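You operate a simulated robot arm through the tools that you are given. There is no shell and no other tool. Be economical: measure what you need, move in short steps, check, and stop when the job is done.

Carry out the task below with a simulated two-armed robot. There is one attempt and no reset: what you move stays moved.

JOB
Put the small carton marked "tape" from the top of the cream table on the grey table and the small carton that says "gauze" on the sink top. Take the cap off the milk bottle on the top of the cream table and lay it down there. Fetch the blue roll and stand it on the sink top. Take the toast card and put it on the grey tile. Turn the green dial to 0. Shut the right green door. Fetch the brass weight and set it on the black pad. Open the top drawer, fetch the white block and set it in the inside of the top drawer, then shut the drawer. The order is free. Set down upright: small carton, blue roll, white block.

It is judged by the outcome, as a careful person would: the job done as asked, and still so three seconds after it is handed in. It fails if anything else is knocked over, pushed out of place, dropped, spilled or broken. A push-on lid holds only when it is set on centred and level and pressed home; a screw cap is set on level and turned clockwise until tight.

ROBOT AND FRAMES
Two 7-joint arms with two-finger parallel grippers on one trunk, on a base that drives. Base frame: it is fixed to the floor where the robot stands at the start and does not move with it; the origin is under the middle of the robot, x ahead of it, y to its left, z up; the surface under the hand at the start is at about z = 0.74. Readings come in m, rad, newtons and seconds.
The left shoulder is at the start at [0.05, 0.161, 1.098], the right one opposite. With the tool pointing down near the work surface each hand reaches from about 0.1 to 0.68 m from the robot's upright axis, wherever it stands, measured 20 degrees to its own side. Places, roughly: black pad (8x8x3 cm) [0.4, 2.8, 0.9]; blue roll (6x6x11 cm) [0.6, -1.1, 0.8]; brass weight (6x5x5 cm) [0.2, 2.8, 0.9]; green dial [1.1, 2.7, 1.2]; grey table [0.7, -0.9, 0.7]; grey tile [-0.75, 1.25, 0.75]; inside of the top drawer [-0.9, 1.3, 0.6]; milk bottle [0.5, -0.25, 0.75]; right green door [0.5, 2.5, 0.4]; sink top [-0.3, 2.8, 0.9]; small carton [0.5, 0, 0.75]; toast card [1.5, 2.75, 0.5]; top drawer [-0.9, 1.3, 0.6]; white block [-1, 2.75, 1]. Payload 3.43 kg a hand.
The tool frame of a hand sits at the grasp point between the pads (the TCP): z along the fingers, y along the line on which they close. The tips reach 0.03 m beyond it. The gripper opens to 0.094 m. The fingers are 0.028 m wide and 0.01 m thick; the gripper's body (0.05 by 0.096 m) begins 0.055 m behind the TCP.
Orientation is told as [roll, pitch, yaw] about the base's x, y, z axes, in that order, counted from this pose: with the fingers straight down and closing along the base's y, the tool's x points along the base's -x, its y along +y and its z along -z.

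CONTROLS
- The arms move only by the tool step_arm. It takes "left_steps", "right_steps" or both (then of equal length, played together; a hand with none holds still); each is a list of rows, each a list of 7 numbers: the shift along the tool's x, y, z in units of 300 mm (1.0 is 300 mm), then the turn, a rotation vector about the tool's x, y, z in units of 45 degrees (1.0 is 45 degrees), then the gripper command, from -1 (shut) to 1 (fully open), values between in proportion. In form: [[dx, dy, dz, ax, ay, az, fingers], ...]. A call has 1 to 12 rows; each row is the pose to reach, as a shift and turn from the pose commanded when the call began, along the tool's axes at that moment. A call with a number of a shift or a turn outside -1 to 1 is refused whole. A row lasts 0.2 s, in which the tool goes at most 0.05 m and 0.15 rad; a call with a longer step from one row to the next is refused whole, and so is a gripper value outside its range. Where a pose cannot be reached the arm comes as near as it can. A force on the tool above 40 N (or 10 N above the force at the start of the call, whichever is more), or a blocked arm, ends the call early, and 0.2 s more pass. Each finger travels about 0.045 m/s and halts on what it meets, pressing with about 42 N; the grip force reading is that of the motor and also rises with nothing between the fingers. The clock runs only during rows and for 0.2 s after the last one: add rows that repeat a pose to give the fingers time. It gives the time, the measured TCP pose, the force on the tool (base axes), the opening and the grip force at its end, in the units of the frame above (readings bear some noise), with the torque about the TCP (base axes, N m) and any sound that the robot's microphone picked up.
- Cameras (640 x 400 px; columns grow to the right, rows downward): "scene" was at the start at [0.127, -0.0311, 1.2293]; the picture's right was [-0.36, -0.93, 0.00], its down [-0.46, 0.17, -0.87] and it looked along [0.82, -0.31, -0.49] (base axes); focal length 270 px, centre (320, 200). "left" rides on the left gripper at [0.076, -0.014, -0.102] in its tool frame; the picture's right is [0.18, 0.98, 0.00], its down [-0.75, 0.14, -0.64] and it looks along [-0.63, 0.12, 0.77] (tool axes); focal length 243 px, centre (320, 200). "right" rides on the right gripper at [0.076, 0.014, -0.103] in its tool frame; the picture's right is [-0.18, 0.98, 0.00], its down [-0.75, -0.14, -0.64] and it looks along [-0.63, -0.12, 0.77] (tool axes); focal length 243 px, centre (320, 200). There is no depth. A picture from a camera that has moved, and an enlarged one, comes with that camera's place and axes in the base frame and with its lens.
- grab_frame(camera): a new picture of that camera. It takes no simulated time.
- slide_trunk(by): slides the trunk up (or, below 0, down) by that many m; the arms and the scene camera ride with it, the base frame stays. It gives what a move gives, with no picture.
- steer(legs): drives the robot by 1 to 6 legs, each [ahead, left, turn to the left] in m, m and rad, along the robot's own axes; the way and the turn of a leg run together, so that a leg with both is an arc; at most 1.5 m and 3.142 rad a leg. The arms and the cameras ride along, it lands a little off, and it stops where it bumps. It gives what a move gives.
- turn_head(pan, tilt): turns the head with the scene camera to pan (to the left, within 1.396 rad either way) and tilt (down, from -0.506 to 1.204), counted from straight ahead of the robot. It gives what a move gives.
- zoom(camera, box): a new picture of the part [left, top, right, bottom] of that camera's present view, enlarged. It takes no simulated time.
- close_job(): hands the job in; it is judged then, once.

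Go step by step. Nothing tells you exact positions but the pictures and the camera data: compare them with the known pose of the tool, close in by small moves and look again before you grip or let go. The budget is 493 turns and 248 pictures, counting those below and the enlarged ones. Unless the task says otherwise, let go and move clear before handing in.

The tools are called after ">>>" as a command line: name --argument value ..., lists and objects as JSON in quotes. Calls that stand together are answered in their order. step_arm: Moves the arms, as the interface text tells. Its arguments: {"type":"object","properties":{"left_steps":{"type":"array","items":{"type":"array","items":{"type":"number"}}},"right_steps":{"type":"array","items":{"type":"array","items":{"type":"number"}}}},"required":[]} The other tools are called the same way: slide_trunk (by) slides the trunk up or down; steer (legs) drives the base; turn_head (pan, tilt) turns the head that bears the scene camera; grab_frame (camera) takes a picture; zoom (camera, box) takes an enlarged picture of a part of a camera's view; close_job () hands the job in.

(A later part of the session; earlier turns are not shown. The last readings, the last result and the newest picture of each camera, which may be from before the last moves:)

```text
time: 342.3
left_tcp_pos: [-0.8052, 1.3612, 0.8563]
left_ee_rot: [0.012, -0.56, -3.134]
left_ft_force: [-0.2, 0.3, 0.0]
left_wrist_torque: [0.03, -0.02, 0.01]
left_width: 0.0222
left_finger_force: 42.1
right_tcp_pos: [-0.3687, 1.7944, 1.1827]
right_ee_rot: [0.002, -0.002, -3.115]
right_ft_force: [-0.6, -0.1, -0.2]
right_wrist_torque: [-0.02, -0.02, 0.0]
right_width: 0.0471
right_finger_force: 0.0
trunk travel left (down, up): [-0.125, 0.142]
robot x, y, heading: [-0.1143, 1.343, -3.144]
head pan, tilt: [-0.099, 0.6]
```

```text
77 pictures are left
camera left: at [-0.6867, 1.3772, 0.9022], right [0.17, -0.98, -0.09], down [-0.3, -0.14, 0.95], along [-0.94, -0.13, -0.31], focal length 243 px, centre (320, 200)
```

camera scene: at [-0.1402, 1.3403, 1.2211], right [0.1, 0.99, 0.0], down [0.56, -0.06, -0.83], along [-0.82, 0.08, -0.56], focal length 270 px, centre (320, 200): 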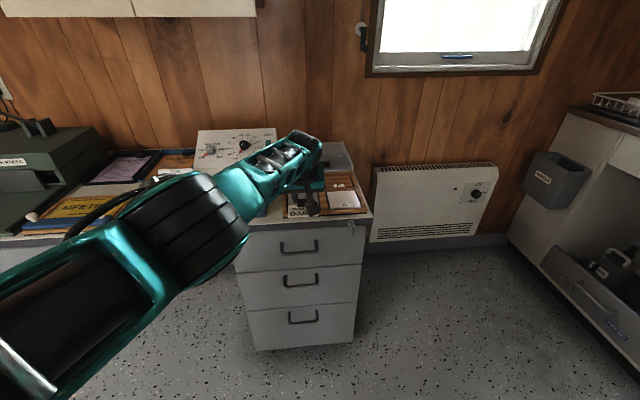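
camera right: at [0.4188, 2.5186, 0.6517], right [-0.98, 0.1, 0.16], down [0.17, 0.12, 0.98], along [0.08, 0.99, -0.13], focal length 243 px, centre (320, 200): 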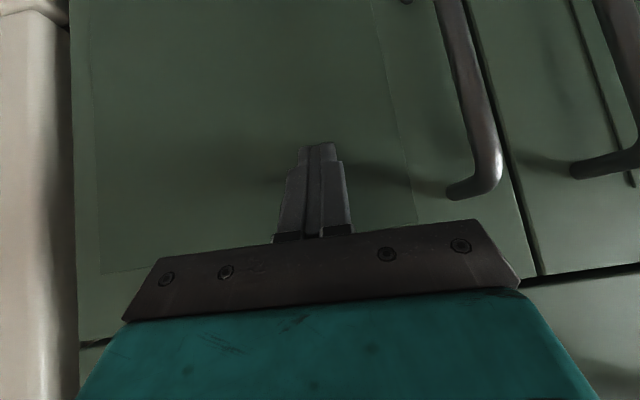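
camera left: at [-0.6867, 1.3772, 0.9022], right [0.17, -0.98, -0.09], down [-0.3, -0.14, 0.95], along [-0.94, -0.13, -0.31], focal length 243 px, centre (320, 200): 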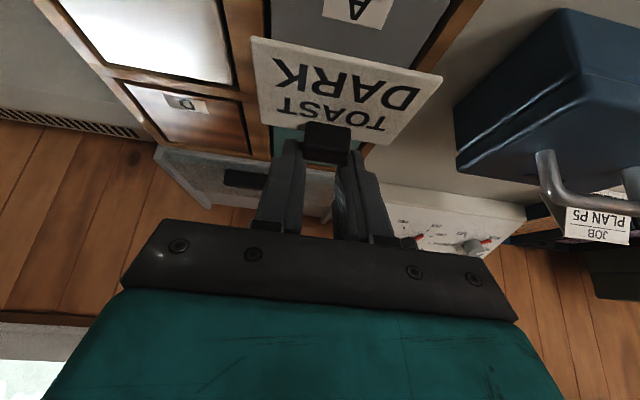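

The card would land within tile A (card centre ≈(−0.78,1.36), tile ≈(−0.79,1.36)). Lower it, 8 mm further forward.

>>> step_arm --left_steps '[[0.02, 0, 0.05, 0, 0, 0, -1], [0.04, 0, 0.095, 0, 0, 0, -1], [0.055, 0, 0.135, 0, 0, 0, -1]]'

>>> grab_frame --camera "left"

```text
time: 343.1
left_tcp_pos: [-0.8024, 1.3566, 0.8241]
left_ee_rot: [0.01, -0.563, -3.135]
left_ft_force: [-1.1, 0.7, -0.2]
left_wrist_torque: [-0.04, -0.05, 0.01]
left_width: 0.0221
left_finger_force: 42.5
left hand out of reach, approached as far as the arm can: row 1, 2, 3
right_tcp_pos: [-0.3671, 1.7943, 1.1824]
right_ee_rot: [0.001, -0.002, -3.114]
right_ft_force: [0.0, 0.6, 0.7]
right_wrist_torque: [0.01, -0.02, -0.01]
right_width: 0.047
right_finger_force: 0.1
trunk travel left (down, up): [-0.125, 0.142]
robot x, y, heading: [-0.118, 1.3439, -3.143]
head pan, tilt: [-0.099, 0.6]
```

```text
76 pictures are left
camera left: at [-0.6831, 1.3728, 0.8703], right [0.17, -0.98, -0.09], down [-0.29, -0.14, 0.95], along [-0.94, -0.13, -0.31], focal length 243 px, centre (320, 200)
```

left: 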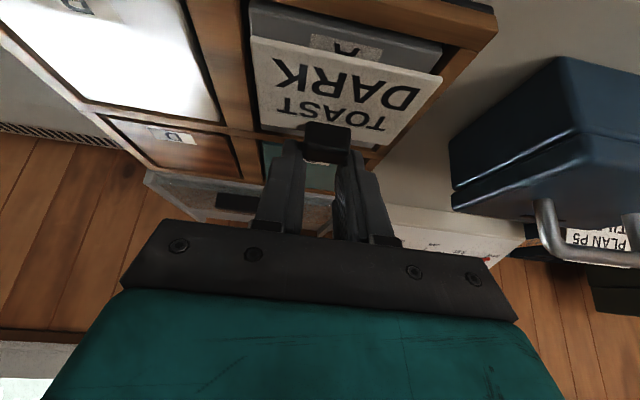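

Good alignment. I lower the rest straight down with the trunk.

>>> slide_trunk --by -0.015

>>> slide_trunk --by -0.005

>>> grab_frame --camera "left"

```text
time: 343.8
left_tcp_pos: [-0.8025, 1.3568, 0.8087]
left_ee_rot: [0.012, -0.562, -3.135]
left_ft_force: [-0.2, 0.0, -0.3]
left_wrist_torque: [0.03, -0.02, -0.02]
left_width: 0.0226
left_finger_force: 42.5
right_tcp_pos: [-0.3677, 1.7946, 1.1672]
right_ee_rot: [0.003, 0.0, -3.117]
right_ft_force: [0.1, 0.0, 0.1]
right_wrist_torque: [-0.03, -0.01, 0.0]
right_width: 0.047
right_finger_force: 0.1
trunk travel left (down, up): [-0.11, 0.157]
robot x, y, heading: [-0.1189, 1.3426, -3.14]
head pan, tilt: [-0.099, 0.6]
```

```text
time: 344.3
left_tcp_pos: [-0.8014, 1.3565, 0.8045]
left_ee_rot: [0.01, -0.563, -3.135]
left_ft_force: [0.5, -0.5, 0.1]
left_wrist_torque: [0.03, -0.01, 0.01]
left_width: 0.0218
left_finger_force: 41.9
right_tcp_pos: [-0.3673, 1.7949, 1.1626]
right_ee_rot: [0.002, 0.0, -3.116]
right_ft_force: [-0.1, 0.4, 0.2]
right_wrist_torque: [0.01, -0.01, 0.01]
right_width: 0.0469
right_finger_force: 0.1
trunk travel left (down, up): [-0.105, 0.162]
robot x, y, heading: [-0.1126, 1.348, -3.14]
head pan, tilt: [-0.099, 0.6]
```

```text
75 pictures are left
camera left: at [-0.6831, 1.3729, 0.8503], right [0.17, -0.98, -0.09], down [-0.29, -0.14, 0.95], along [-0.94, -0.13, -0.31], focal length 243 px, centre (320, 200)
```

left: 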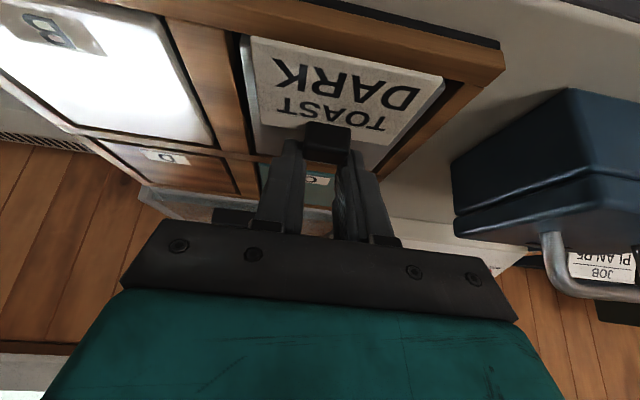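

Nudge 1.2 cm forward so that the card clears the tray's front frame, then lower to contact.

>>> steer --legs '[[0.013, 0, 0]]'

>>> slide_trunk --by -0.008

>>> grab_frame --camera "left"

```text
time: 345.1
left_tcp_pos: [-0.8153, 1.3574, 0.8046]
left_ee_rot: [0.011, -0.562, -3.135]
left_ft_force: [0.2, -0.1, -1.1]
left_wrist_torque: [0.0, -0.01, 0.03]
left_width: 0.0221
left_finger_force: 41.9
right_tcp_pos: [-0.3822, 1.7956, 1.1625]
right_ee_rot: [0.002, 0.0, -3.115]
right_ft_force: [0.3, 0.4, -0.2]
right_wrist_torque: [-0.01, -0.02, 0.0]
right_width: 0.047
right_finger_force: 0.0
trunk travel left (down, up): [-0.105, 0.162]
robot x, y, heading: [-0.1289, 1.3446, -3.139]
head pan, tilt: [-0.099, 0.6]
```

```text
time: 345.6
left_tcp_pos: [-0.8149, 1.3564, 0.7985]
left_ee_rot: [0.009, -0.568, -3.134]
left_ft_force: [-0.9, 0.2, 8.1]
left_wrist_torque: [0.15, 0.08, 0.04]
left_width: 0.0221
left_finger_force: 42.2
right_tcp_pos: [-0.3806, 1.795, 1.1548]
right_ee_rot: [0.0, -0.001, -3.115]
right_ft_force: [-0.1, 0.3, -0.7]
right_wrist_torque: [0.0, 0.0, -0.02]
right_width: 0.0472
right_finger_force: 0.2
trunk travel left (down, up): [-0.097, 0.17]
robot x, y, heading: [-0.128, 1.3438, -3.14]
head pan, tilt: [-0.099, 0.6]
```

```text
74 pictures are left
camera left: at [-0.6963, 1.3731, 0.8442], right [0.17, -0.98, -0.09], down [-0.29, -0.14, 0.95], along [-0.94, -0.13, -0.31], focal length 243 px, centre (320, 200)
```

left: 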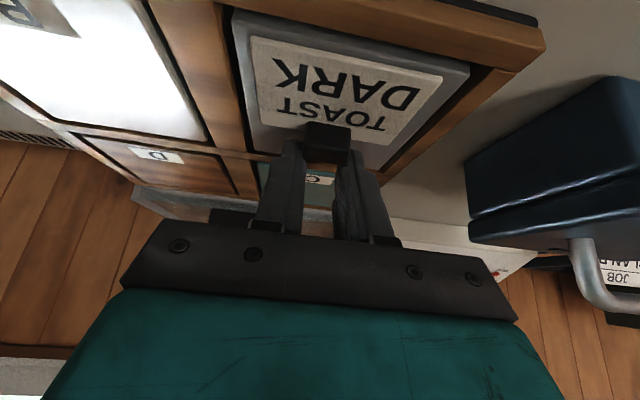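

The card lies within the grey tile with light contact. Release and rise.

>>> step_arm --left_steps '[[0, 0, 0, 0, 0, 0, -0.5], [0, 0, 0, 0, 0, 0, -0.1], [0, 0, 0, 0, 0, 0, 0]]'

>>> slide_trunk --by 0.05

>>> steer --legs '[[-0.15, 0, 0]]'

>>> grab_frame --camera "left"

```text
time: 346.4
left_tcp_pos: [-0.814, 1.3564, 0.7992]
left_ee_rot: [0.011, -0.566, -3.134]
left_ft_force: [-1.0, -5.0, 16.0]
left_wrist_torque: [0.19, 0.14, 0.08]
left_width: 0.0442
left_finger_force: 0.0
right_tcp_pos: [-0.3792, 1.793, 1.1549]
right_ee_rot: [0.001, -0.002, -3.114]
right_ft_force: [-1.2, 0.2, 1.1]
right_wrist_torque: [0.03, 0.04, 0.02]
right_width: 0.047
right_finger_force: 0.0
trunk travel left (down, up): [-0.097, 0.17]
robot x, y, heading: [-0.1277, 1.3444, -3.146]
head pan, tilt: [-0.099, 0.6]
```

```text
time: 347.3
left_tcp_pos: [-0.8139, 1.3571, 0.8448]
left_ee_rot: [0.011, -0.561, -3.134]
left_ft_force: [-0.2, -0.4, -0.5]
left_wrist_torque: [0.0, -0.02, -0.01]
left_width: 0.047
left_finger_force: 0.1
right_tcp_pos: [-0.381, 1.7958, 1.2046]
right_ee_rot: [0.002, -0.001, -3.117]
right_ft_force: [0.1, 0.1, -0.9]
right_wrist_torque: [-0.01, 0.01, 0.03]
right_width: 0.047
right_finger_force: 0.0
trunk travel left (down, up): [-0.147, 0.12]
robot x, y, heading: [-0.1264, 1.3416, -3.143]
head pan, tilt: [-0.099, 0.6]
```

```text
time: 348.7
left_tcp_pos: [-0.6636, 1.3572, 0.8477]
left_ee_rot: [0.01, -0.561, -3.137]
left_ft_force: [0.2, 0.0, 1.1]
left_wrist_torque: [0.01, -0.02, 0.0]
left_width: 0.0469
left_finger_force: 0.1
right_tcp_pos: [-0.2307, 1.7951, 1.2044]
right_ee_rot: [0.003, -0.001, -3.116]
right_ft_force: [0.5, 0.9, -0.4]
right_wrist_torque: [0.01, -0.01, 0.02]
right_width: 0.0468
right_finger_force: 0.0
trunk travel left (down, up): [-0.147, 0.12]
robot x, y, heading: [0.0279, 1.3425, 3.142]
head pan, tilt: [-0.099, 0.6]
```

```text
73 pictures are left
camera left: at [-0.5454, 1.3737, 0.8926], right [0.17, -0.98, -0.09], down [-0.29, -0.14, 0.95], along [-0.94, -0.13, -0.31], focal length 243 px, centre (320, 200)
```

left: 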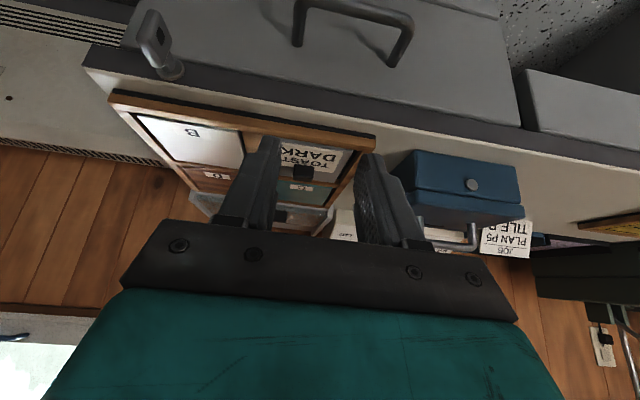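

The card lies on the grey tile. Now the top drawer; look at its handle and the lever/key at its right.

>>> turn_head --pan 0 --tilt 0.75

>>> zoom --camera "left" --box '[80, 0, 460, 110]'

>>> zoom --camera "scene" --box '[200, 120, 440, 300]'

```text
time: 349.4
left_tcp_pos: [-0.6651, 1.3587, 0.846]
left_ee_rot: [0.011, -0.56, -3.137]
left_ft_force: [-0.3, -0.3, -0.2]
left_wrist_torque: [0.03, 0.03, 0.01]
left_width: 0.047
left_finger_force: 0.1
right_tcp_pos: [-0.23, 1.7951, 1.2047]
right_ee_rot: [0.003, 0.0, -3.116]
right_ft_force: [0.2, -0.5, 0.5]
right_wrist_torque: [0.02, -0.05, 0.0]
right_width: 0.047
right_finger_force: 0.1
trunk travel left (down, up): [-0.147, 0.12]
robot x, y, heading: [0.0201, 1.3461, 3.146]
head pan, tilt: [0.0, 0.75]
```

```text
1.68 times, centred on (270, 55) of left
camera zoom: at [-0.5458, 1.3737, 0.8923], right [0.17, -0.98, -0.09], down [-0.29, -0.14, 0.95], along [-0.94, -0.13, -0.31], focal length 409 px, centre (404, 444)
```

zoom: 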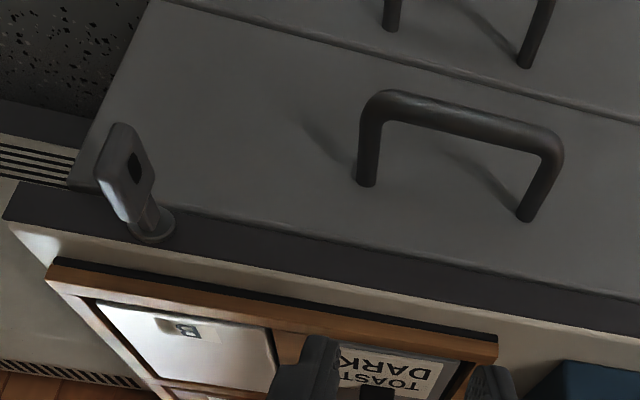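

```text
2.22 times, centred on (320, 210) of scene
camera zoom: at [-0.0979, 1.3444, 1.2303], right [0.0, 1.0, 0.0], down [0.68, 0.0, -0.73], along [-0.73, 0.0, -0.68], focal length 600 px, centre (320, 178)
```

zoom: 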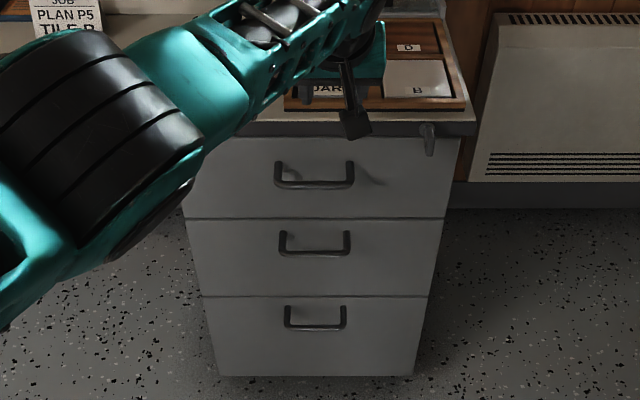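

There's a key in the rail lock; I'll first try the drawer. The handle bar is at about (−0.685,1.34,0.667). I'll turn the left hand 90° about its axis so the fingers close over the bar from above/below at a slant. Back off and rotate.

>>> steer --legs '[[-0.12, 0, 0]]'

>>> step_arm --left_steps '[[0, 0, 0, 0, 0, -0.18, 0], [0, 0, 0, 0, 0, -0.36, 0], [0, 0, 0, 0, 0, -0.54, 0], [0, 0, 0, 0, 0, -0.72, 0], [0, 0, 0, 0, 0, -0.9, 0], [0, 0, 0, 0, 0, -1, 0]]'

>>> step_arm --left_steps '[[0, 0, 0, 0, 0, -0.18, 0], [0, 0, 0, 0, 0, -0.36, 0], [0, 0, 0, 0, 0, -0.54, 0], [0, 0, 0, 0, 0, -0.72, 0], [0, 0, 0, 0, 0, -0.9, 0], [0, 0, 0, 0, 0, -1, 0]]'

```text
time: 350.6
left_tcp_pos: [-0.5458, 1.3589, 0.8471]
left_ee_rot: [0.01, -0.563, -3.137]
left_ft_force: [-0.9, 0.4, 0.2]
left_wrist_torque: [-0.02, 0.02, 0.0]
left_width: 0.0469
left_finger_force: 0.0
right_tcp_pos: [-0.1098, 1.795, 1.2047]
right_ee_rot: [0.002, -0.003, -3.116]
right_ft_force: [0.1, 0.4, -0.3]
right_wrist_torque: [0.04, 0.01, -0.03]
right_width: 0.0469
right_finger_force: 0.0
trunk travel left (down, up): [-0.147, 0.12]
robot x, y, heading: [0.1406, 1.3436, 3.136]
head pan, tilt: [0.0, 0.75]
```

```text
time: 352.1
left_tcp_pos: [-0.5469, 1.3589, 0.845]
left_ee_rot: [-0.413, -0.392, -2.265]
left_ft_force: [-0.1, 0.9, -0.3]
left_wrist_torque: [0.01, 0.05, 0.02]
left_width: 0.0471
left_finger_force: 0.1
right_tcp_pos: [-0.112, 1.7953, 1.2058]
right_ee_rot: [0.0, 0.0, -3.119]
right_ft_force: [0.0, 0.2, 0.7]
right_wrist_torque: [0.01, -0.01, -0.01]
right_width: 0.047
right_finger_force: 0.1
trunk travel left (down, up): [-0.147, 0.12]
robot x, y, heading: [0.1416, 1.3416, 3.137]
head pan, tilt: [0.0, 0.75]
```

```text
time: 353.4
left_tcp_pos: [-0.5467, 1.358, 0.8454]
left_ee_rot: [-0.562, -0.01, -1.558]
left_ft_force: [-0.1, -0.4, -0.1]
left_wrist_torque: [-0.04, 0.01, -0.02]
left_width: 0.047
left_finger_force: 0.1
right_tcp_pos: [-0.1113, 1.7954, 1.2051]
right_ee_rot: [0.002, -0.001, -3.118]
right_ft_force: [-0.2, -0.8, -0.6]
right_wrist_torque: [0.0, 0.0, 0.01]
right_width: 0.0469
right_finger_force: 0.1
trunk travel left (down, up): [-0.147, 0.12]
robot x, y, heading: [0.1403, 1.3452, 3.143]
head pan, tilt: [0.0, 0.75]
```

Now tilt a little more forward (45°) and go to the pre-grasp point in front of the handle.

>>> step_arm --left_steps '[[-0.02, 0, 0.1, 0.1, 0, 0, -0.2], [-0.04, 0, 0.2, 0.2, 0, 0, -0.2], [-0.06, 0, 0.32, 0.3, 0, 0, -0.2], [-0.06, 0, 0.44, 0.3, 0, 0, -0.2]]'

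>>> grab_frame --camera "scene"

>>> grab_frame --camera "left"

```text
time: 354.4
left_tcp_pos: [-0.5721, 1.3206, 0.7882]
left_ee_rot: [-0.797, -0.008, -1.561]
left_ft_force: [0.1, 0.6, 0.2]
left_wrist_torque: [0.01, 0.02, -0.01]
left_width: 0.0376
left_finger_force: 0.1
left hand out of reach, approached as far as the arm can: row 1, 2, 3, 4
right_tcp_pos: [-0.1116, 1.7954, 1.2041]
right_ee_rot: [0.001, -0.001, -3.118]
right_ft_force: [-0.3, 1.2, 0.4]
right_wrist_torque: [-0.02, -0.01, 0.02]
right_width: 0.0472
right_finger_force: 0.0
trunk travel left (down, up): [-0.147, 0.12]
robot x, y, heading: [0.1416, 1.342, 3.142]
head pan, tilt: [0.0, 0.75]
```

```text
70 pictures are left
camera scene: at [0.0203, 1.3444, 1.2302], right [0.0, 1.0, 0.0], down [0.68, 0.0, -0.73], along [-0.73, 0.0, -0.68], focal length 270 px, centre (320, 200)
```

scene: 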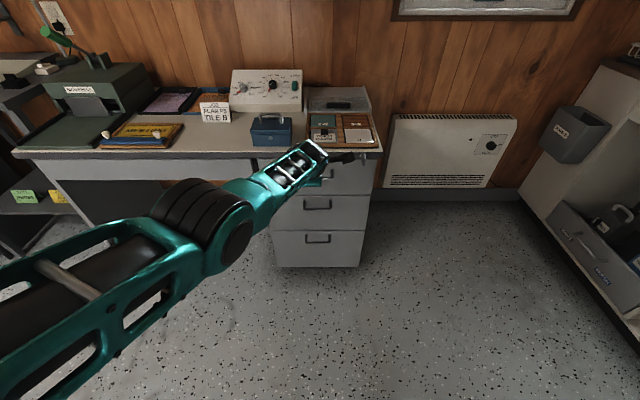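

```text
69 pictures are left
camera left: at [-0.5092, 1.3991, 0.8699], right [0.68, 0.18, -0.71], down [0.57, -0.74, 0.35], along [-0.46, -0.64, -0.61], focal length 243 px, centre (320, 200)
```

left: 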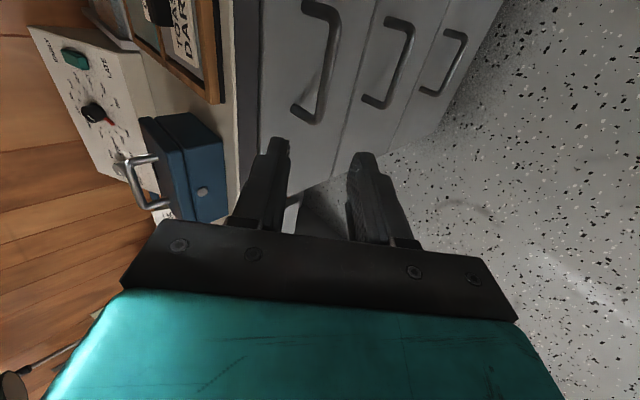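

Handle confirmed at (−0.685,1.343,0.67). Bring the base closer while lowering the hand.

>>> steer --legs '[[0.08, 0, 0]]'

>>> step_arm --left_steps '[[0.03, 0.1, 0.02, 0, 0, 0, -0.2], [0.06, 0.2, 0.04, 0, 0, 0, -0.2], [0.075, 0.27, 0.05, 0, 0, 0, -0.2]]'

>>> grab_frame --camera "left"

```text
time: 355.5
left_tcp_pos: [-0.6505, 1.3221, 0.7887]
left_ee_rot: [-0.794, -0.01, -1.561]
left_ft_force: [-0.4, 0.0, 0.0]
left_wrist_torque: [-0.01, -0.01, 0.01]
left_width: 0.0375
left_finger_force: 0.1
right_tcp_pos: [-0.192, 1.7959, 1.2053]
right_ee_rot: [0.002, 0.001, -3.117]
right_ft_force: [-0.4, -0.6, 0.0]
right_wrist_torque: [0.03, 0.0, -0.01]
right_width: 0.0472
right_finger_force: 0.1
trunk travel left (down, up): [-0.147, 0.12]
robot x, y, heading: [0.0622, 1.3416, 3.143]
head pan, tilt: [0.0, 0.75]
```

```text
time: 356.3
left_tcp_pos: [-0.6032, 1.3447, 0.72]
left_ee_rot: [-0.796, -0.009, -1.558]
left_ft_force: [-0.2, 0.4, 0.2]
left_wrist_torque: [-0.04, 0.01, 0.04]
left_width: 0.0374
left_finger_force: 0.1
right_tcp_pos: [-0.1897, 1.795, 1.2042]
right_ee_rot: [0.004, 0.001, -3.118]
right_ft_force: [0.4, 0.0, -0.9]
right_wrist_torque: [0.0, 0.01, 0.02]
right_width: 0.047
right_finger_force: 0.0
trunk travel left (down, up): [-0.147, 0.12]
robot x, y, heading: [0.0648, 1.3418, 3.143]
head pan, tilt: [0.0, 0.75]
```

```text
68 pictures are left
camera left: at [-0.5418, 1.4214, 0.8011], right [0.68, 0.19, -0.7], down [0.57, -0.74, 0.35], along [-0.46, -0.64, -0.61], focal length 243 px, centre (320, 200)
```

left: 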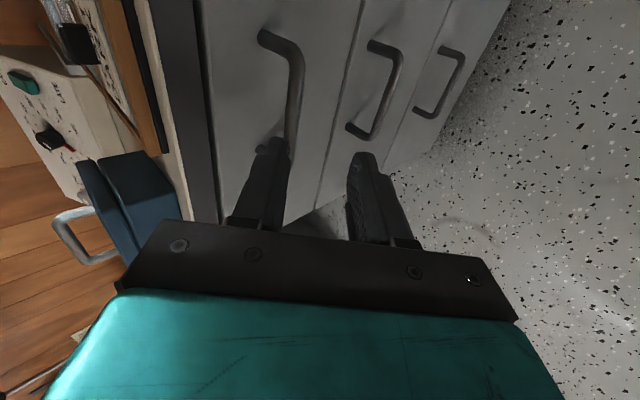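

Shift 2.3 cm up-forward and advance toward the bar; stop short to check.

>>> step_arm --left_steps '[[0, -0.05, 0.05, 0, 0, 0, -0.1], [0, -0.077, 0.12, 0, 0, 0, -0.1], [0, -0.077, 0.18, 0, 0, 0, -0.1]]'

>>> grab_frame --camera "left"

```text
time: 357.1
left_tcp_pos: [-0.6131, 1.3313, 0.7192]
left_ee_rot: [-0.795, -0.008, -1.56]
left_ft_force: [0.3, 0.5, 0.2]
left_wrist_torque: [0.0, -0.02, 0.01]
left_width: 0.0423
left_finger_force: 0.0
left hand out of reach, approached as far as the arm can: row 1, 2, 3
right_tcp_pos: [-0.1906, 1.7956, 1.2055]
right_ee_rot: [0.001, 0.0, -3.116]
right_ft_force: [0.4, 0.0, 0.0]
right_wrist_torque: [0.01, -0.02, 0.04]
right_width: 0.047
right_finger_force: 0.0
trunk travel left (down, up): [-0.147, 0.12]
robot x, y, heading: [0.0611, 1.3441, 3.142]
head pan, tilt: [0.0, 0.75]
```

```text
67 pictures are left
camera left: at [-0.5512, 1.4097, 0.801], right [0.69, 0.18, -0.7], down [0.57, -0.74, 0.36], along [-0.46, -0.64, -0.61], focal length 243 px, centre (320, 200)
```

left: 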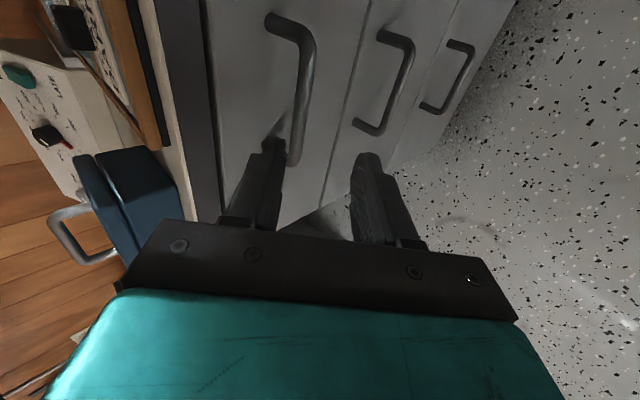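

The arm is at its reach, so I finish with the base (4.5 cm ahead, 1 cm right) and the trunk (3.7 cm down).

>>> steer --legs '[[0.047, -0.012, 0]]'

>>> slide_trunk --by -0.025

>>> grab_frame --camera "left"

```text
time: 358.0
left_tcp_pos: [-0.6599, 1.3446, 0.7185]
left_ee_rot: [-0.795, -0.009, -1.561]
left_ft_force: [-0.8, 0.3, 0.3]
left_wrist_torque: [0.01, -0.02, 0.0]
left_width: 0.0424
left_finger_force: 0.1
right_tcp_pos: [-0.237, 1.8074, 1.2045]
right_ee_rot: [0.001, 0.002, -3.118]
right_ft_force: [0.0, -0.6, 0.7]
right_wrist_torque: [0.06, -0.04, 0.03]
right_width: 0.0471
right_finger_force: 0.1
trunk travel left (down, up): [-0.147, 0.12]
robot x, y, heading: [0.0138, 1.3546, 3.141]
head pan, tilt: [0.0, 0.75]
```

```text
time: 358.7
left_tcp_pos: [-0.6592, 1.3442, 0.6954]
left_ee_rot: [-0.796, -0.008, -1.56]
left_ft_force: [-0.8, 0.3, -0.4]
left_wrist_torque: [-0.02, 0.02, 0.01]
left_width: 0.0422
left_finger_force: 0.1
right_tcp_pos: [-0.2369, 1.8074, 1.1796]
right_ee_rot: [0.002, 0.0, -3.117]
right_ft_force: [0.3, 0.8, -1.9]
right_wrist_torque: [-0.03, 0.01, -0.01]
right_width: 0.0469
right_finger_force: 0.1
trunk travel left (down, up): [-0.122, 0.145]
robot x, y, heading: [0.0173, 1.3578, 3.134]
head pan, tilt: [0.0, 0.75]
```

```text
66 pictures are left
camera left: at [-0.5979, 1.4217, 0.7761], right [0.69, 0.18, -0.7], down [0.57, -0.74, 0.35], along [-0.46, -0.64, -0.61], focal length 243 px, centre (320, 200)
```

left: 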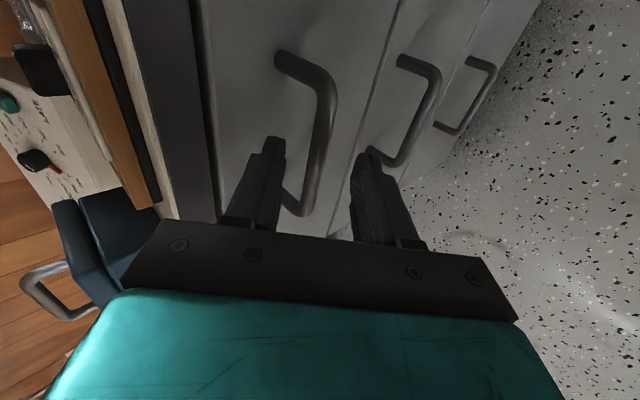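

The bar is centred between the fingers, just beyond the tips. Advance 1.3 cm ahead and 1.3 cm down, then close.

>>> slide_trunk --by -0.013

>>> steer --legs '[[0.014, 0, 0]]'

>>> step_arm --left_steps '[[0, 0, 0, 0, 0, 0, -0.5], [0, 0, 0, 0, 0, 0, -1], [0, 0, 0, 0, 0, 0, -1], [0, 0, 0, 0, 0, 0, -1]]'

>>> grab_frame --camera "left"

```text
time: 359.3
left_tcp_pos: [-0.6602, 1.3442, 0.6821]
left_ee_rot: [-0.798, -0.009, -1.561]
left_ft_force: [0.1, -0.2, 0.3]
left_wrist_torque: [0.02, 0.07, -0.02]
left_width: 0.0423
left_finger_force: 0.1
right_tcp_pos: [-0.2369, 1.8076, 1.1673]
right_ee_rot: [0.003, 0.001, -3.117]
right_ft_force: [0.0, 0.4, 0.4]
right_wrist_torque: [-0.01, -0.03, 0.0]
right_width: 0.0468
right_finger_force: 0.0
trunk travel left (down, up): [-0.109, 0.158]
robot x, y, heading: [0.0178, 1.356, 3.142]
head pan, tilt: [0.0, 0.75]
```

```text
time: 360.1
left_tcp_pos: [-0.6748, 1.3446, 0.6827]
left_ee_rot: [-0.796, -0.009, -1.561]
left_ft_force: [-0.3, 0.3, -0.5]
left_wrist_torque: [-0.02, -0.03, -0.02]
left_width: 0.0424
left_finger_force: 0.1
right_tcp_pos: [-0.2503, 1.8086, 1.1672]
right_ee_rot: [0.002, 0.0, -3.118]
right_ft_force: [-0.1, 0.6, -0.5]
right_wrist_torque: [0.02, 0.0, 0.02]
right_width: 0.0471
right_finger_force: 0.0
trunk travel left (down, up): [-0.109, 0.158]
robot x, y, heading: [0.0036, 1.3548, 3.138]
head pan, tilt: [0.0, 0.75]
```

```text
time: 361.1
left_tcp_pos: [-0.6745, 1.3459, 0.6835]
left_ee_rot: [-0.799, -0.009, -1.556]
left_ft_force: [-1.0, 0.0, 3.8]
left_wrist_torque: [0.4, 0.08, 0.71]
left_width: 0.0117
left_finger_force: 45.8
right_tcp_pos: [-0.2508, 1.8077, 1.1662]
right_ee_rot: [0.0, -0.002, -3.118]
right_ft_force: [-0.8, 0.2, 0.5]
right_wrist_torque: [0.01, -0.03, -0.01]
right_width: 0.0469
right_finger_force: 0.1
trunk travel left (down, up): [-0.109, 0.158]
robot x, y, heading: [0.0008, 1.3601, 3.144]
head pan, tilt: [0.0, 0.75]
```

```text
65 pictures are left
camera left: at [-0.6121, 1.4217, 0.7641], right [0.68, 0.19, -0.71], down [0.57, -0.74, 0.35], along [-0.46, -0.64, -0.61], focal length 243 px, centre (320, 200)
```

left: 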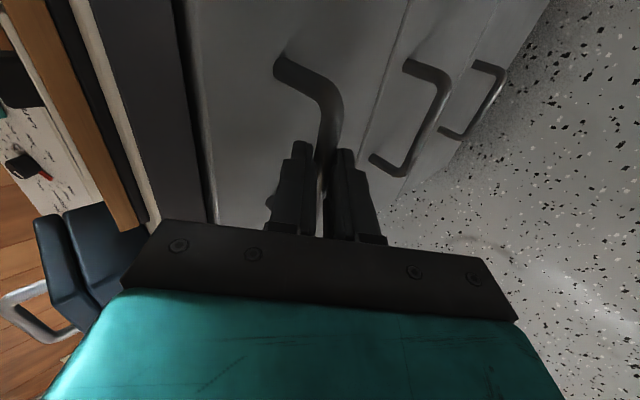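

Gripped the bar (1.2 cm). Pull by driving back a little, to test the drawer.

>>> steer --legs '[[-0.06, 0, 0]]'

>>> grab_frame --camera "left"

```text
time: 362.1
left_tcp_pos: [-0.6148, 1.3444, 0.6836]
left_ee_rot: [-0.799, -0.009, -1.56]
left_ft_force: [1.6, -0.7, 6.4]
left_wrist_torque: [0.75, 0.11, 0.45]
left_width: 0.0117
left_finger_force: 45.2
right_tcp_pos: [-0.191, 1.8084, 1.1675]
right_ee_rot: [0.003, -0.002, -3.118]
right_ft_force: [0.4, 0.2, -0.3]
right_wrist_torque: [0.03, 0.04, 0.01]
right_width: 0.0471
right_finger_force: 0.2
trunk travel left (down, up): [-0.109, 0.158]
robot x, y, heading: [0.0635, 1.3561, 3.14]
head pan, tilt: [0.0, 0.75]
```

```text
64 pictures are left
camera left: at [-0.5517, 1.4217, 0.7641], right [0.68, 0.19, -0.71], down [0.57, -0.74, 0.35], along [-0.46, -0.64, -0.61], focal length 243 px, centre (320, 200)
```

left: 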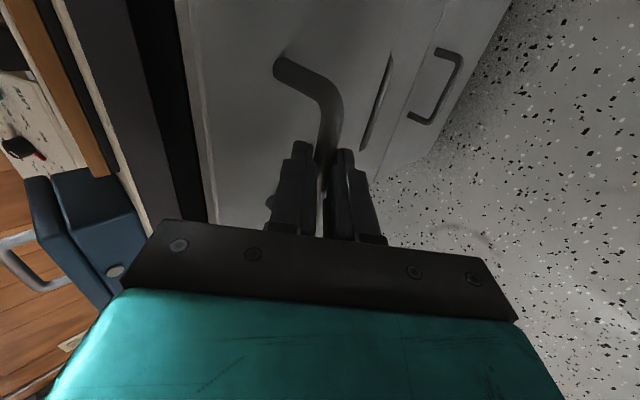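

The drawer slides. Pull 20 cm more.

>>> steer --legs '[[-0.2, 0, 0]]'

>>> turn_head --pan -0.15 --tilt 0.75

>>> grab_frame --camera "scene"

```text
time: 363.7
left_tcp_pos: [-0.4153, 1.3448, 0.6831]
left_ee_rot: [-0.798, -0.009, -1.561]
left_ft_force: [-0.4, -3.6, 4.6]
left_wrist_torque: [0.5, 0.07, 0.82]
left_width: 0.0116
left_finger_force: 45.1
right_tcp_pos: [0.0089, 1.8063, 1.167]
right_ee_rot: [0.002, -0.002, -3.116]
right_ft_force: [0.2, -0.6, 0.9]
right_wrist_torque: [-0.01, -0.01, 0.0]
right_width: 0.047
right_finger_force: 0.1
trunk travel left (down, up): [-0.109, 0.158]
robot x, y, heading: [0.2623, 1.35, 3.143]
head pan, tilt: [0.0, 0.75]
```

```text
time: 364.4
left_tcp_pos: [-0.4155, 1.3439, 0.6839]
left_ee_rot: [-0.798, -0.007, -1.558]
left_ft_force: [1.0, -0.2, 1.9]
left_wrist_torque: [0.58, 0.03, 0.56]
left_width: 0.0116
left_finger_force: 45.4
right_tcp_pos: [0.0096, 1.8068, 1.1661]
right_ee_rot: [0.002, 0.0, -3.117]
right_ft_force: [-0.1, 0.7, -0.7]
right_wrist_torque: [-0.01, -0.02, 0.0]
right_width: 0.0467
right_finger_force: 0.1
trunk travel left (down, up): [-0.109, 0.158]
robot x, y, heading: [0.2579, 1.3566, 3.14]
head pan, tilt: [-0.15, 0.75]
```

```text
63 pictures are left
camera scene: at [0.1415, 1.3682, 1.1923], right [0.15, 0.99, 0.0], down [0.67, -0.1, -0.73], along [-0.72, 0.11, -0.68], focal length 270 px, centre (320, 200)
```

scene: 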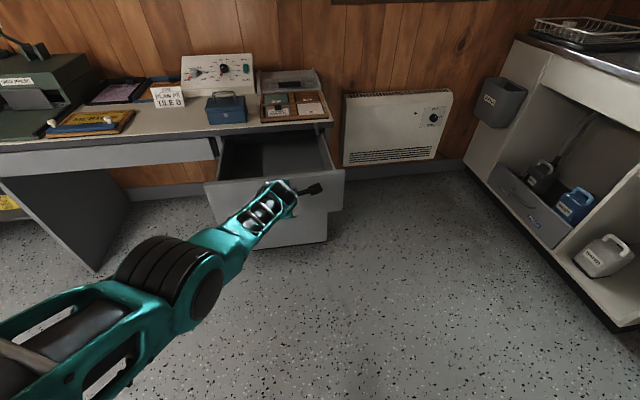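

The drawer is open ~26 cm and looks empty. Release the handle and withdraw upward.

>>> step_arm --left_steps '[[0, 0, 0, 0, 0, 0, -0.5], [0, 0, 0, 0, 0, 0, -0.1], [0, 0, 0, 0, 0, 0, -0.1], [0, 0, -0.06, 0, 0, 0, -0.1], [0, 0, -0.15, 0, 0, 0, -0.1]]'

>>> steer --legs '[[-0.12, 0, 0]]'

>>> slide_trunk --by 0.1

>>> grab_frame --camera "scene"

```text
time: 365.6
left_tcp_pos: [-0.3822, 1.3449, 0.7142]
left_ee_rot: [-0.797, -0.007, -1.56]
left_ft_force: [0.6, 1.4, -1.1]
left_wrist_torque: [0.03, 0.02, -0.02]
left_width: 0.0424
left_finger_force: 0.1
right_tcp_pos: [0.0072, 1.8079, 1.167]
right_ee_rot: [0.001, -0.002, -3.117]
right_ft_force: [-0.8, 0.2, -0.8]
right_wrist_torque: [0.03, 0.01, -0.01]
right_width: 0.0467
right_finger_force: 0.1
trunk travel left (down, up): [-0.109, 0.158]
robot x, y, heading: [0.2642, 1.3548, 3.134]
head pan, tilt: [-0.15, 0.75]
```

```text
time: 366.8
left_tcp_pos: [-0.2646, 1.3451, 0.7154]
left_ee_rot: [-0.797, -0.009, -1.56]
left_ft_force: [0.9, -1.1, 1.3]
left_wrist_torque: [-0.01, 0.0, 0.0]
left_width: 0.0425
left_finger_force: 0.1
right_tcp_pos: [0.1278, 1.8075, 1.167]
right_ee_rot: [0.001, -0.002, -3.117]
right_ft_force: [0.8, -0.3, -0.5]
right_wrist_torque: [-0.01, 0.02, 0.0]
right_width: 0.0468
right_finger_force: 0.0
trunk travel left (down, up): [-0.109, 0.158]
robot x, y, heading: [0.3769, 1.3532, 3.143]
head pan, tilt: [-0.15, 0.75]
```

```text
time: 368.1
left_tcp_pos: [-0.2663, 1.3451, 0.8152]
left_ee_rot: [-0.797, -0.01, -1.559]
left_ft_force: [-0.5, 0.5, 0.6]
left_wrist_torque: [0.0, 0.03, -0.01]
left_width: 0.0424
left_finger_force: 0.1
right_tcp_pos: [0.1269, 1.8063, 1.2672]
right_ee_rot: [0.002, -0.001, -3.118]
right_ft_force: [0.1, 0.0, -0.7]
right_wrist_torque: [-0.01, -0.01, -0.04]
right_width: 0.0471
right_finger_force: 0.1
trunk travel left (down, up): [-0.209, 0.058]
robot x, y, heading: [0.3798, 1.3503, 3.143]
head pan, tilt: [-0.15, 0.75]
```

```text
62 pictures are left
camera scene: at [0.2599, 1.3681, 1.2922], right [0.15, 0.99, 0.0], down [0.67, -0.1, -0.73], along [-0.72, 0.11, -0.68], focal length 270 px, centre (320, 200)
```

scene: 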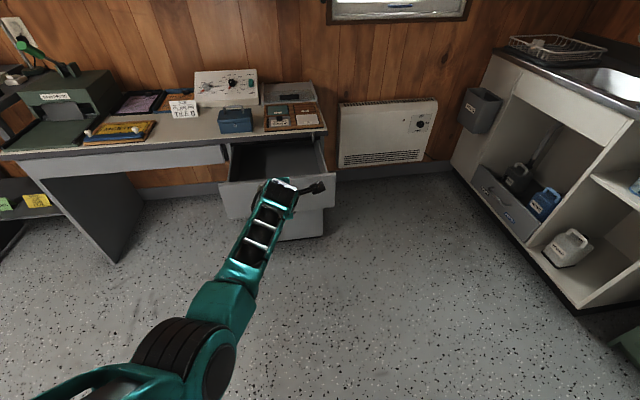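

Drawer stays open. Restore the left hand to its normal downward pose.

>>> step_arm --left_steps '[[0, 0, -0.08, 0, 0, 0.18, 0.5], [0, 0, -0.16, 0, 0, 0.36, 0.5], [0, 0, -0.24, 0, 0, 0.54, 0.5], [0, 0, -0.3, 0, 0, 0.72, 0.5], [0, 0, -0.36, 0, 0, 0.9, 0.5], [0, 0, -0.4, 0, 0, 1, 0.5]]'

>>> step_arm --left_steps '[[0, 0, 0, 0, 0, 0.18, 0.5], [0, 0, 0, 0, 0, 0.36, 0.5], [0, 0, 0, 0, 0, 0.54, 0.5], [0, 0, 0, 0, 0, 0.72, 0.5], [0, 0, 0, 0, 0, 0.9, 0.5], [0, 0, 0, 0, 0, 1, 0.5]]'

>>> step_arm --left_steps '[[0, 0, -0.1, 0, 0.18, 0, 0.5], [0, 0, -0.2, 0, 0.36, 0, 0.5], [0, 0, -0.2, 0, 0.54, 0, 0.5], [0, 0, -0.2, 0, 0.72, 0, 0.5], [0, 0, -0.2, 0, 0.9, 0, 0.5], [0, 0, -0.2, 0, 1, 0, 0.5]]'

>>> steer --legs '[[0, -0.55, 0], [0, 0, -1.57], [0, 1.05, 0]]'

>>> turn_head --pan 0.3 --tilt 0.5

>>> grab_frame --camera "scene"

```text
time: 369.7
left_tcp_pos: [-0.206, 1.3537, 0.9592]
left_ee_rot: [-0.743, -0.587, -2.114]
left_ft_force: [0.3, 0.3, 0.0]
left_wrist_torque: [0.03, 0.04, 0.02]
left_width: 0.0706
left_finger_force: 0.0
right_tcp_pos: [0.1278, 1.8064, 1.267]
right_ee_rot: [0.003, 0.002, -3.117]
right_ft_force: [0.1, 0.4, 0.4]
right_wrist_torque: [0.01, 0.01, -0.01]
right_width: 0.047
right_finger_force: 0.0
trunk travel left (down, up): [-0.209, 0.058]
robot x, y, heading: [0.3805, 1.3564, 3.137]
head pan, tilt: [-0.15, 0.75]
stopped in row 6 (left hand): the arm was blocked; the commanded pose is now the measured one
```

```text
time: 371.1
left_tcp_pos: [-0.205, 1.3534, 0.9585]
left_ee_rot: [-0.004, -0.906, -3.132]
left_ft_force: [-0.3, 0.6, 0.2]
left_wrist_torque: [0.0, -0.04, 0.0]
left_width: 0.0706
left_finger_force: 0.1
right_tcp_pos: [0.1269, 1.8073, 1.2662]
right_ee_rot: [0.002, 0.0, -3.117]
right_ft_force: [-0.3, 0.3, -0.2]
right_wrist_torque: [-0.01, -0.01, 0.0]
right_width: 0.047
right_finger_force: 0.1
trunk travel left (down, up): [-0.209, 0.058]
robot x, y, heading: [0.3753, 1.353, 3.135]
head pan, tilt: [-0.15, 0.75]
```

```text
time: 372.5
left_tcp_pos: [-0.1679, 1.3541, 0.9811]
left_ee_rot: [-0.004, -0.12, -3.132]
left_ft_force: [-0.8, 0.6, -0.3]
left_wrist_torque: [-0.02, 0.02, 0.0]
left_width: 0.0702
left_finger_force: 0.2
left hand out of reach, approached as far as the arm can: row 5, 6
right_tcp_pos: [0.1266, 1.8064, 1.2663]
right_ee_rot: [0.003, 0.001, -3.117]
right_ft_force: [-0.1, -0.7, -0.4]
right_wrist_torque: [-0.01, 0.03, -0.02]
right_width: 0.0471
right_finger_force: 0.0
trunk travel left (down, up): [-0.209, 0.058]
robot x, y, heading: [0.3796, 1.3545, 3.138]
head pan, tilt: [-0.15, 0.75]
```

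```text
time: 390.9
left_tcp_pos: [-0.679, 2.4541, 0.9801]
left_ee_rot: [-0.004, -0.12, 1.581]
left_ft_force: [-1.2, 0.2, 0.2]
left_wrist_torque: [0.02, 0.01, 0.03]
left_width: 0.0705
left_finger_force: 0.0
right_tcp_pos: [-0.2262, 2.1602, 1.2664]
right_ee_rot: [0.001, -0.001, 1.598]
right_ft_force: [-0.4, -0.4, 0.5]
right_wrist_torque: [-0.03, 0.0, -0.01]
right_width: 0.0471
right_finger_force: 0.0
trunk travel left (down, up): [-0.209, 0.058]
robot x, y, heading: [-0.6779, 1.906, 1.569]
head pan, tilt: [-0.15, 0.75]
```

```text
time: 391.8
left_tcp_pos: [-0.68, 2.4552, 0.9801]
left_ee_rot: [-0.002, -0.122, 1.582]
left_ft_force: [-0.4, 0.2, -0.1]
left_wrist_torque: [0.02, 0.01, -0.02]
left_width: 0.0707
left_finger_force: 0.0
right_tcp_pos: [-0.2248, 2.1604, 1.2664]
right_ee_rot: [0.001, 0.0, 1.597]
right_ft_force: [0.3, -0.8, -0.4]
right_wrist_torque: [0.01, 0.02, 0.01]
right_width: 0.0468
right_finger_force: 0.0
trunk travel left (down, up): [-0.209, 0.058]
robot x, y, heading: [-0.6803, 1.9078, 1.569]
head pan, tilt: [0.3, 0.499]
```

```text
61 pictures are left
camera scene: at [-0.7026, 2.0353, 1.3141], right [0.96, 0.29, 0.0], down [0.14, -0.46, -0.88], along [-0.26, 0.84, -0.48], focal length 270 px, centre (320, 200)
```

scene: 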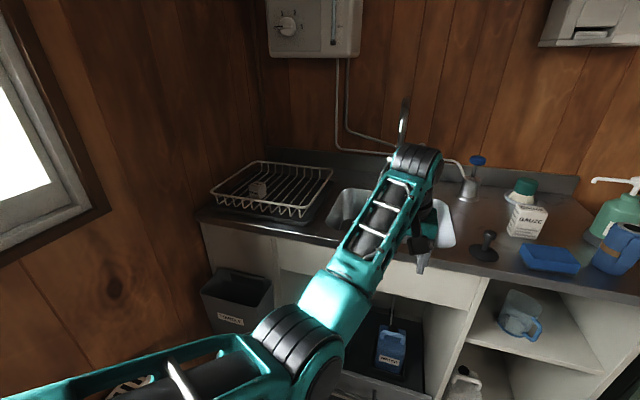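

>>> zoom --camera "scene" --box '[190, 140, 350, 240]'

```text
4.00 times, centred on (270, 190) of scene
camera zoom: at [-0.7026, 2.0353, 1.3141], right [0.96, 0.29, 0.0], down [0.14, -0.46, -0.88], along [-0.26, 0.84, -0.48], focal length 1080 px, centre (520, 240)
```

zoom: 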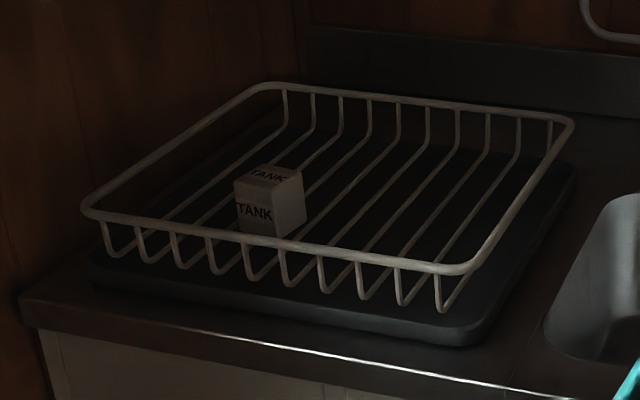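

The white block ("TANK") sits in the dish rack near (−1.1,2.69). Raise the left hand, straighten, drive closer and look with the wrist camera.

>>> step_arm --left_steps '[[0, 0, -0.13, 0, 0.05, 0, 1], [0, 0, -0.26, 0, 0.1, 0, 1], [0, 0, -0.39, 0, 0.15, 0, 1], [0, 0, -0.5, 0, 0.15, 0, 1]]'

>>> steer --legs '[[0, 0.22, 0], [0.18, 0, 0]]'

>>> step_arm --left_steps '[[0, 0.15, 0, 0, 0, 0, 1], [0, 0.3, 0, 0, 0, 0, 1], [0, 0.45, 0, 0, 0, 0, 1], [0, 0.6, 0, 0, 0, 0, 1]]'

>>> grab_frame --camera "left"

```text
time: 392.8
left_tcp_pos: [-0.6776, 2.4356, 1.1291]
left_ee_rot: [-0.003, -0.004, 1.581]
left_ft_force: [-0.1, 0.4, 0.0]
left_wrist_torque: [0.0, -0.01, -0.02]
left_width: 0.0938
left_finger_force: 0.1
right_tcp_pos: [-0.2261, 2.1613, 1.2664]
right_ee_rot: [0.005, 0.001, 1.597]
right_ft_force: [-0.3, -0.3, 0.0]
right_wrist_torque: [0.0, 0.04, -0.02]
right_width: 0.047
right_finger_force: 0.0
trunk travel left (down, up): [-0.209, 0.058]
robot x, y, heading: [-0.6801, 1.9049, 1.569]
head pan, tilt: [0.3, 0.499]
```

```text
time: 395.1
left_tcp_pos: [-0.8649, 2.438, 1.1292]
left_ee_rot: [-0.001, -0.001, 1.584]
left_ft_force: [0.2, -0.5, 0.0]
left_wrist_torque: [-0.01, -0.01, -0.05]
left_width: 0.0941
left_finger_force: 0.1
right_tcp_pos: [-0.4104, 2.1617, 1.2662]
right_ee_rot: [0.004, -0.001, 1.6]
right_ft_force: [0.0, 0.3, -0.4]
right_wrist_torque: [-0.01, 0.02, 0.02]
right_width: 0.0469
right_finger_force: 0.0
trunk travel left (down, up): [-0.209, 0.058]
robot x, y, heading: [-0.8638, 1.9065, 1.57]
head pan, tilt: [0.3, 0.499]
stopped in leg 1: the robot was blocked; the commanded pose is now the measured one
```

```text
time: 396.1
left_tcp_pos: [-1.0479, 2.4344, 1.1283]
left_ee_rot: [-0.005, -0.001, 1.583]
left_ft_force: [0.6, -0.4, -0.4]
left_wrist_torque: [0.02, 0.0, -0.03]
left_width: 0.0943
left_finger_force: 0.1
right_tcp_pos: [-0.4121, 2.1621, 1.2681]
right_ee_rot: [0.003, -0.001, 1.6]
right_ft_force: [0.1, -1.4, 0.2]
right_wrist_torque: [0.01, -0.02, 0.01]
right_width: 0.0469
right_finger_force: 0.0
trunk travel left (down, up): [-0.209, 0.058]
robot x, y, heading: [-0.8607, 1.9046, 1.569]
head pan, tilt: [0.3, 0.499]
```

```text
59 pictures are left
camera left: at [-1.0336, 2.3581, 1.231], right [-0.98, -0.2, 0.0], down [-0.15, 0.75, 0.64], along [-0.12, 0.63, -0.77], focal length 243 px, centre (320, 200)
```

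left: 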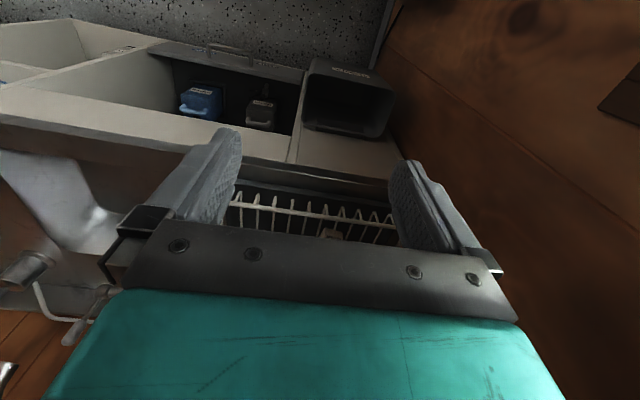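

The base touched the heater; ease away 2 cm and go ahead.

>>> steer --legs '[[0, -0.02, 0], [0.17, 0, 0]]'

>>> step_arm --left_steps '[[-0.1, 0.06, 0, 0, 0, 0, 1], [-0.2, 0.12, 0, 0, 0, 0, 1], [-0.25, 0.18, 0, 0, 0, 0, 1]]'

>>> grab_frame --camera "left"

```text
time: 398.0
left_tcp_pos: [-1.0282, 2.6049, 1.1287]
left_ee_rot: [-0.003, -0.001, 1.585]
left_ft_force: [-0.3, 0.4, -0.3]
left_wrist_torque: [-0.06, 0.02, -0.02]
left_width: 0.0939
left_finger_force: 0.1
right_tcp_pos: [-0.3922, 2.3309, 1.2665]
right_ee_rot: [0.003, 0.0, 1.601]
right_ft_force: [0.4, -0.2, 1.5]
right_wrist_torque: [-0.01, 0.0, -0.01]
right_width: 0.0469
right_finger_force: 0.1
trunk travel left (down, up): [-0.209, 0.058]
robot x, y, heading: [-0.8431, 2.0721, 1.573]
head pan, tilt: [0.3, 0.499]
```

```text
time: 398.8
left_tcp_pos: [-1.0824, 2.6774, 1.1295]
left_ee_rot: [-0.003, -0.001, 1.586]
left_ft_force: [0.2, -0.7, 0.0]
left_wrist_torque: [-0.02, 0.02, 0.01]
left_width: 0.094
left_finger_force: 0.0
right_tcp_pos: [-0.3919, 2.33, 1.2655]
right_ee_rot: [0.003, 0.002, 1.602]
right_ft_force: [-0.2, -1.3, 0.3]
right_wrist_torque: [0.02, -0.04, 0.01]
right_width: 0.0468
right_finger_force: 0.0
trunk travel left (down, up): [-0.209, 0.058]
robot x, y, heading: [-0.8439, 2.0767, 1.575]
head pan, tilt: [0.3, 0.499]
```

```text
58 pictures are left
camera left: at [-1.068, 2.6015, 1.2308], right [-0.98, -0.2, 0.0], down [-0.15, 0.75, 0.64], along [-0.13, 0.63, -0.77], focal length 243 px, centre (320, 200)
```

left: 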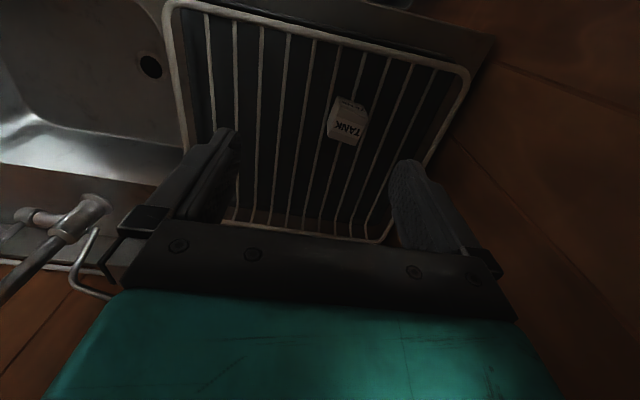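

>>> zoom --camera "left" --box '[300, 80, 400, 160]'

```text
5.00 times, centred on (350, 120) of left
camera zoom: at [-1.068, 2.6015, 1.2308], right [-0.98, -0.2, 0.0], down [-0.15, 0.75, 0.64], along [-0.13, 0.63, -0.77], focal length 1213 px, centre (170, 600)
```

zoom: 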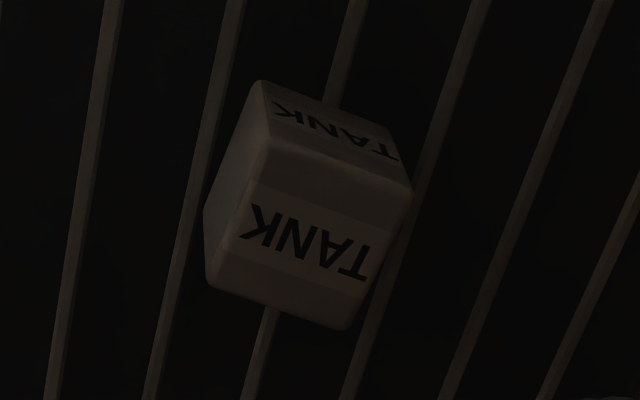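

Block top centre (−1.125,2.712), about 3.7 cm, turned −6.6°. Move over it, rotate to match, and descend partway.

>>> step_arm --left_steps '[[-0.05, 0.07, 0.1, 0, 0, 0.07, 0.5], [-0.115, 0.142, 0.2, 0, 0, 0.147, 0.3], [-0.115, 0.142, 0.32, 0, 0, 0.147, 0.3], [-0.115, 0.142, 0.42, 0, 0, 0.147, 0.3]]'

>>> zoom --camera "left" --box '[200, 60, 440, 220]'

```text
time: 399.8
left_tcp_pos: [-1.1244, 2.7117, 1.0012]
left_ee_rot: [-0.002, -0.004, 1.469]
left_ft_force: [-0.5, -0.1, 0.2]
left_wrist_torque: [0.03, -0.02, 0.0]
left_width: 0.0612
left_finger_force: 0.1
right_tcp_pos: [-0.3913, 2.3315, 1.2674]
right_ee_rot: [0.001, 0.001, 1.601]
right_ft_force: [0.7, -0.3, -0.4]
right_wrist_torque: [0.0, 0.01, 0.01]
right_width: 0.047
right_finger_force: 0.0
trunk travel left (down, up): [-0.209, 0.058]
robot x, y, heading: [-0.8414, 2.0778, 1.574]
head pan, tilt: [0.3, 0.499]
```

```text
2.50 times, centred on (320, 140) of left
camera zoom: at [-1.1192, 2.6341, 1.1037], right [-1.0, -0.08, 0.0], down [-0.07, 0.76, 0.64], along [-0.05, 0.64, -0.76], focal length 606 px, centre (320, 350)
```

zoom: 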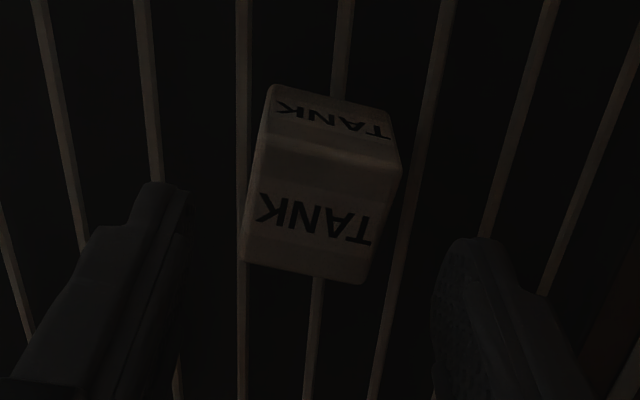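

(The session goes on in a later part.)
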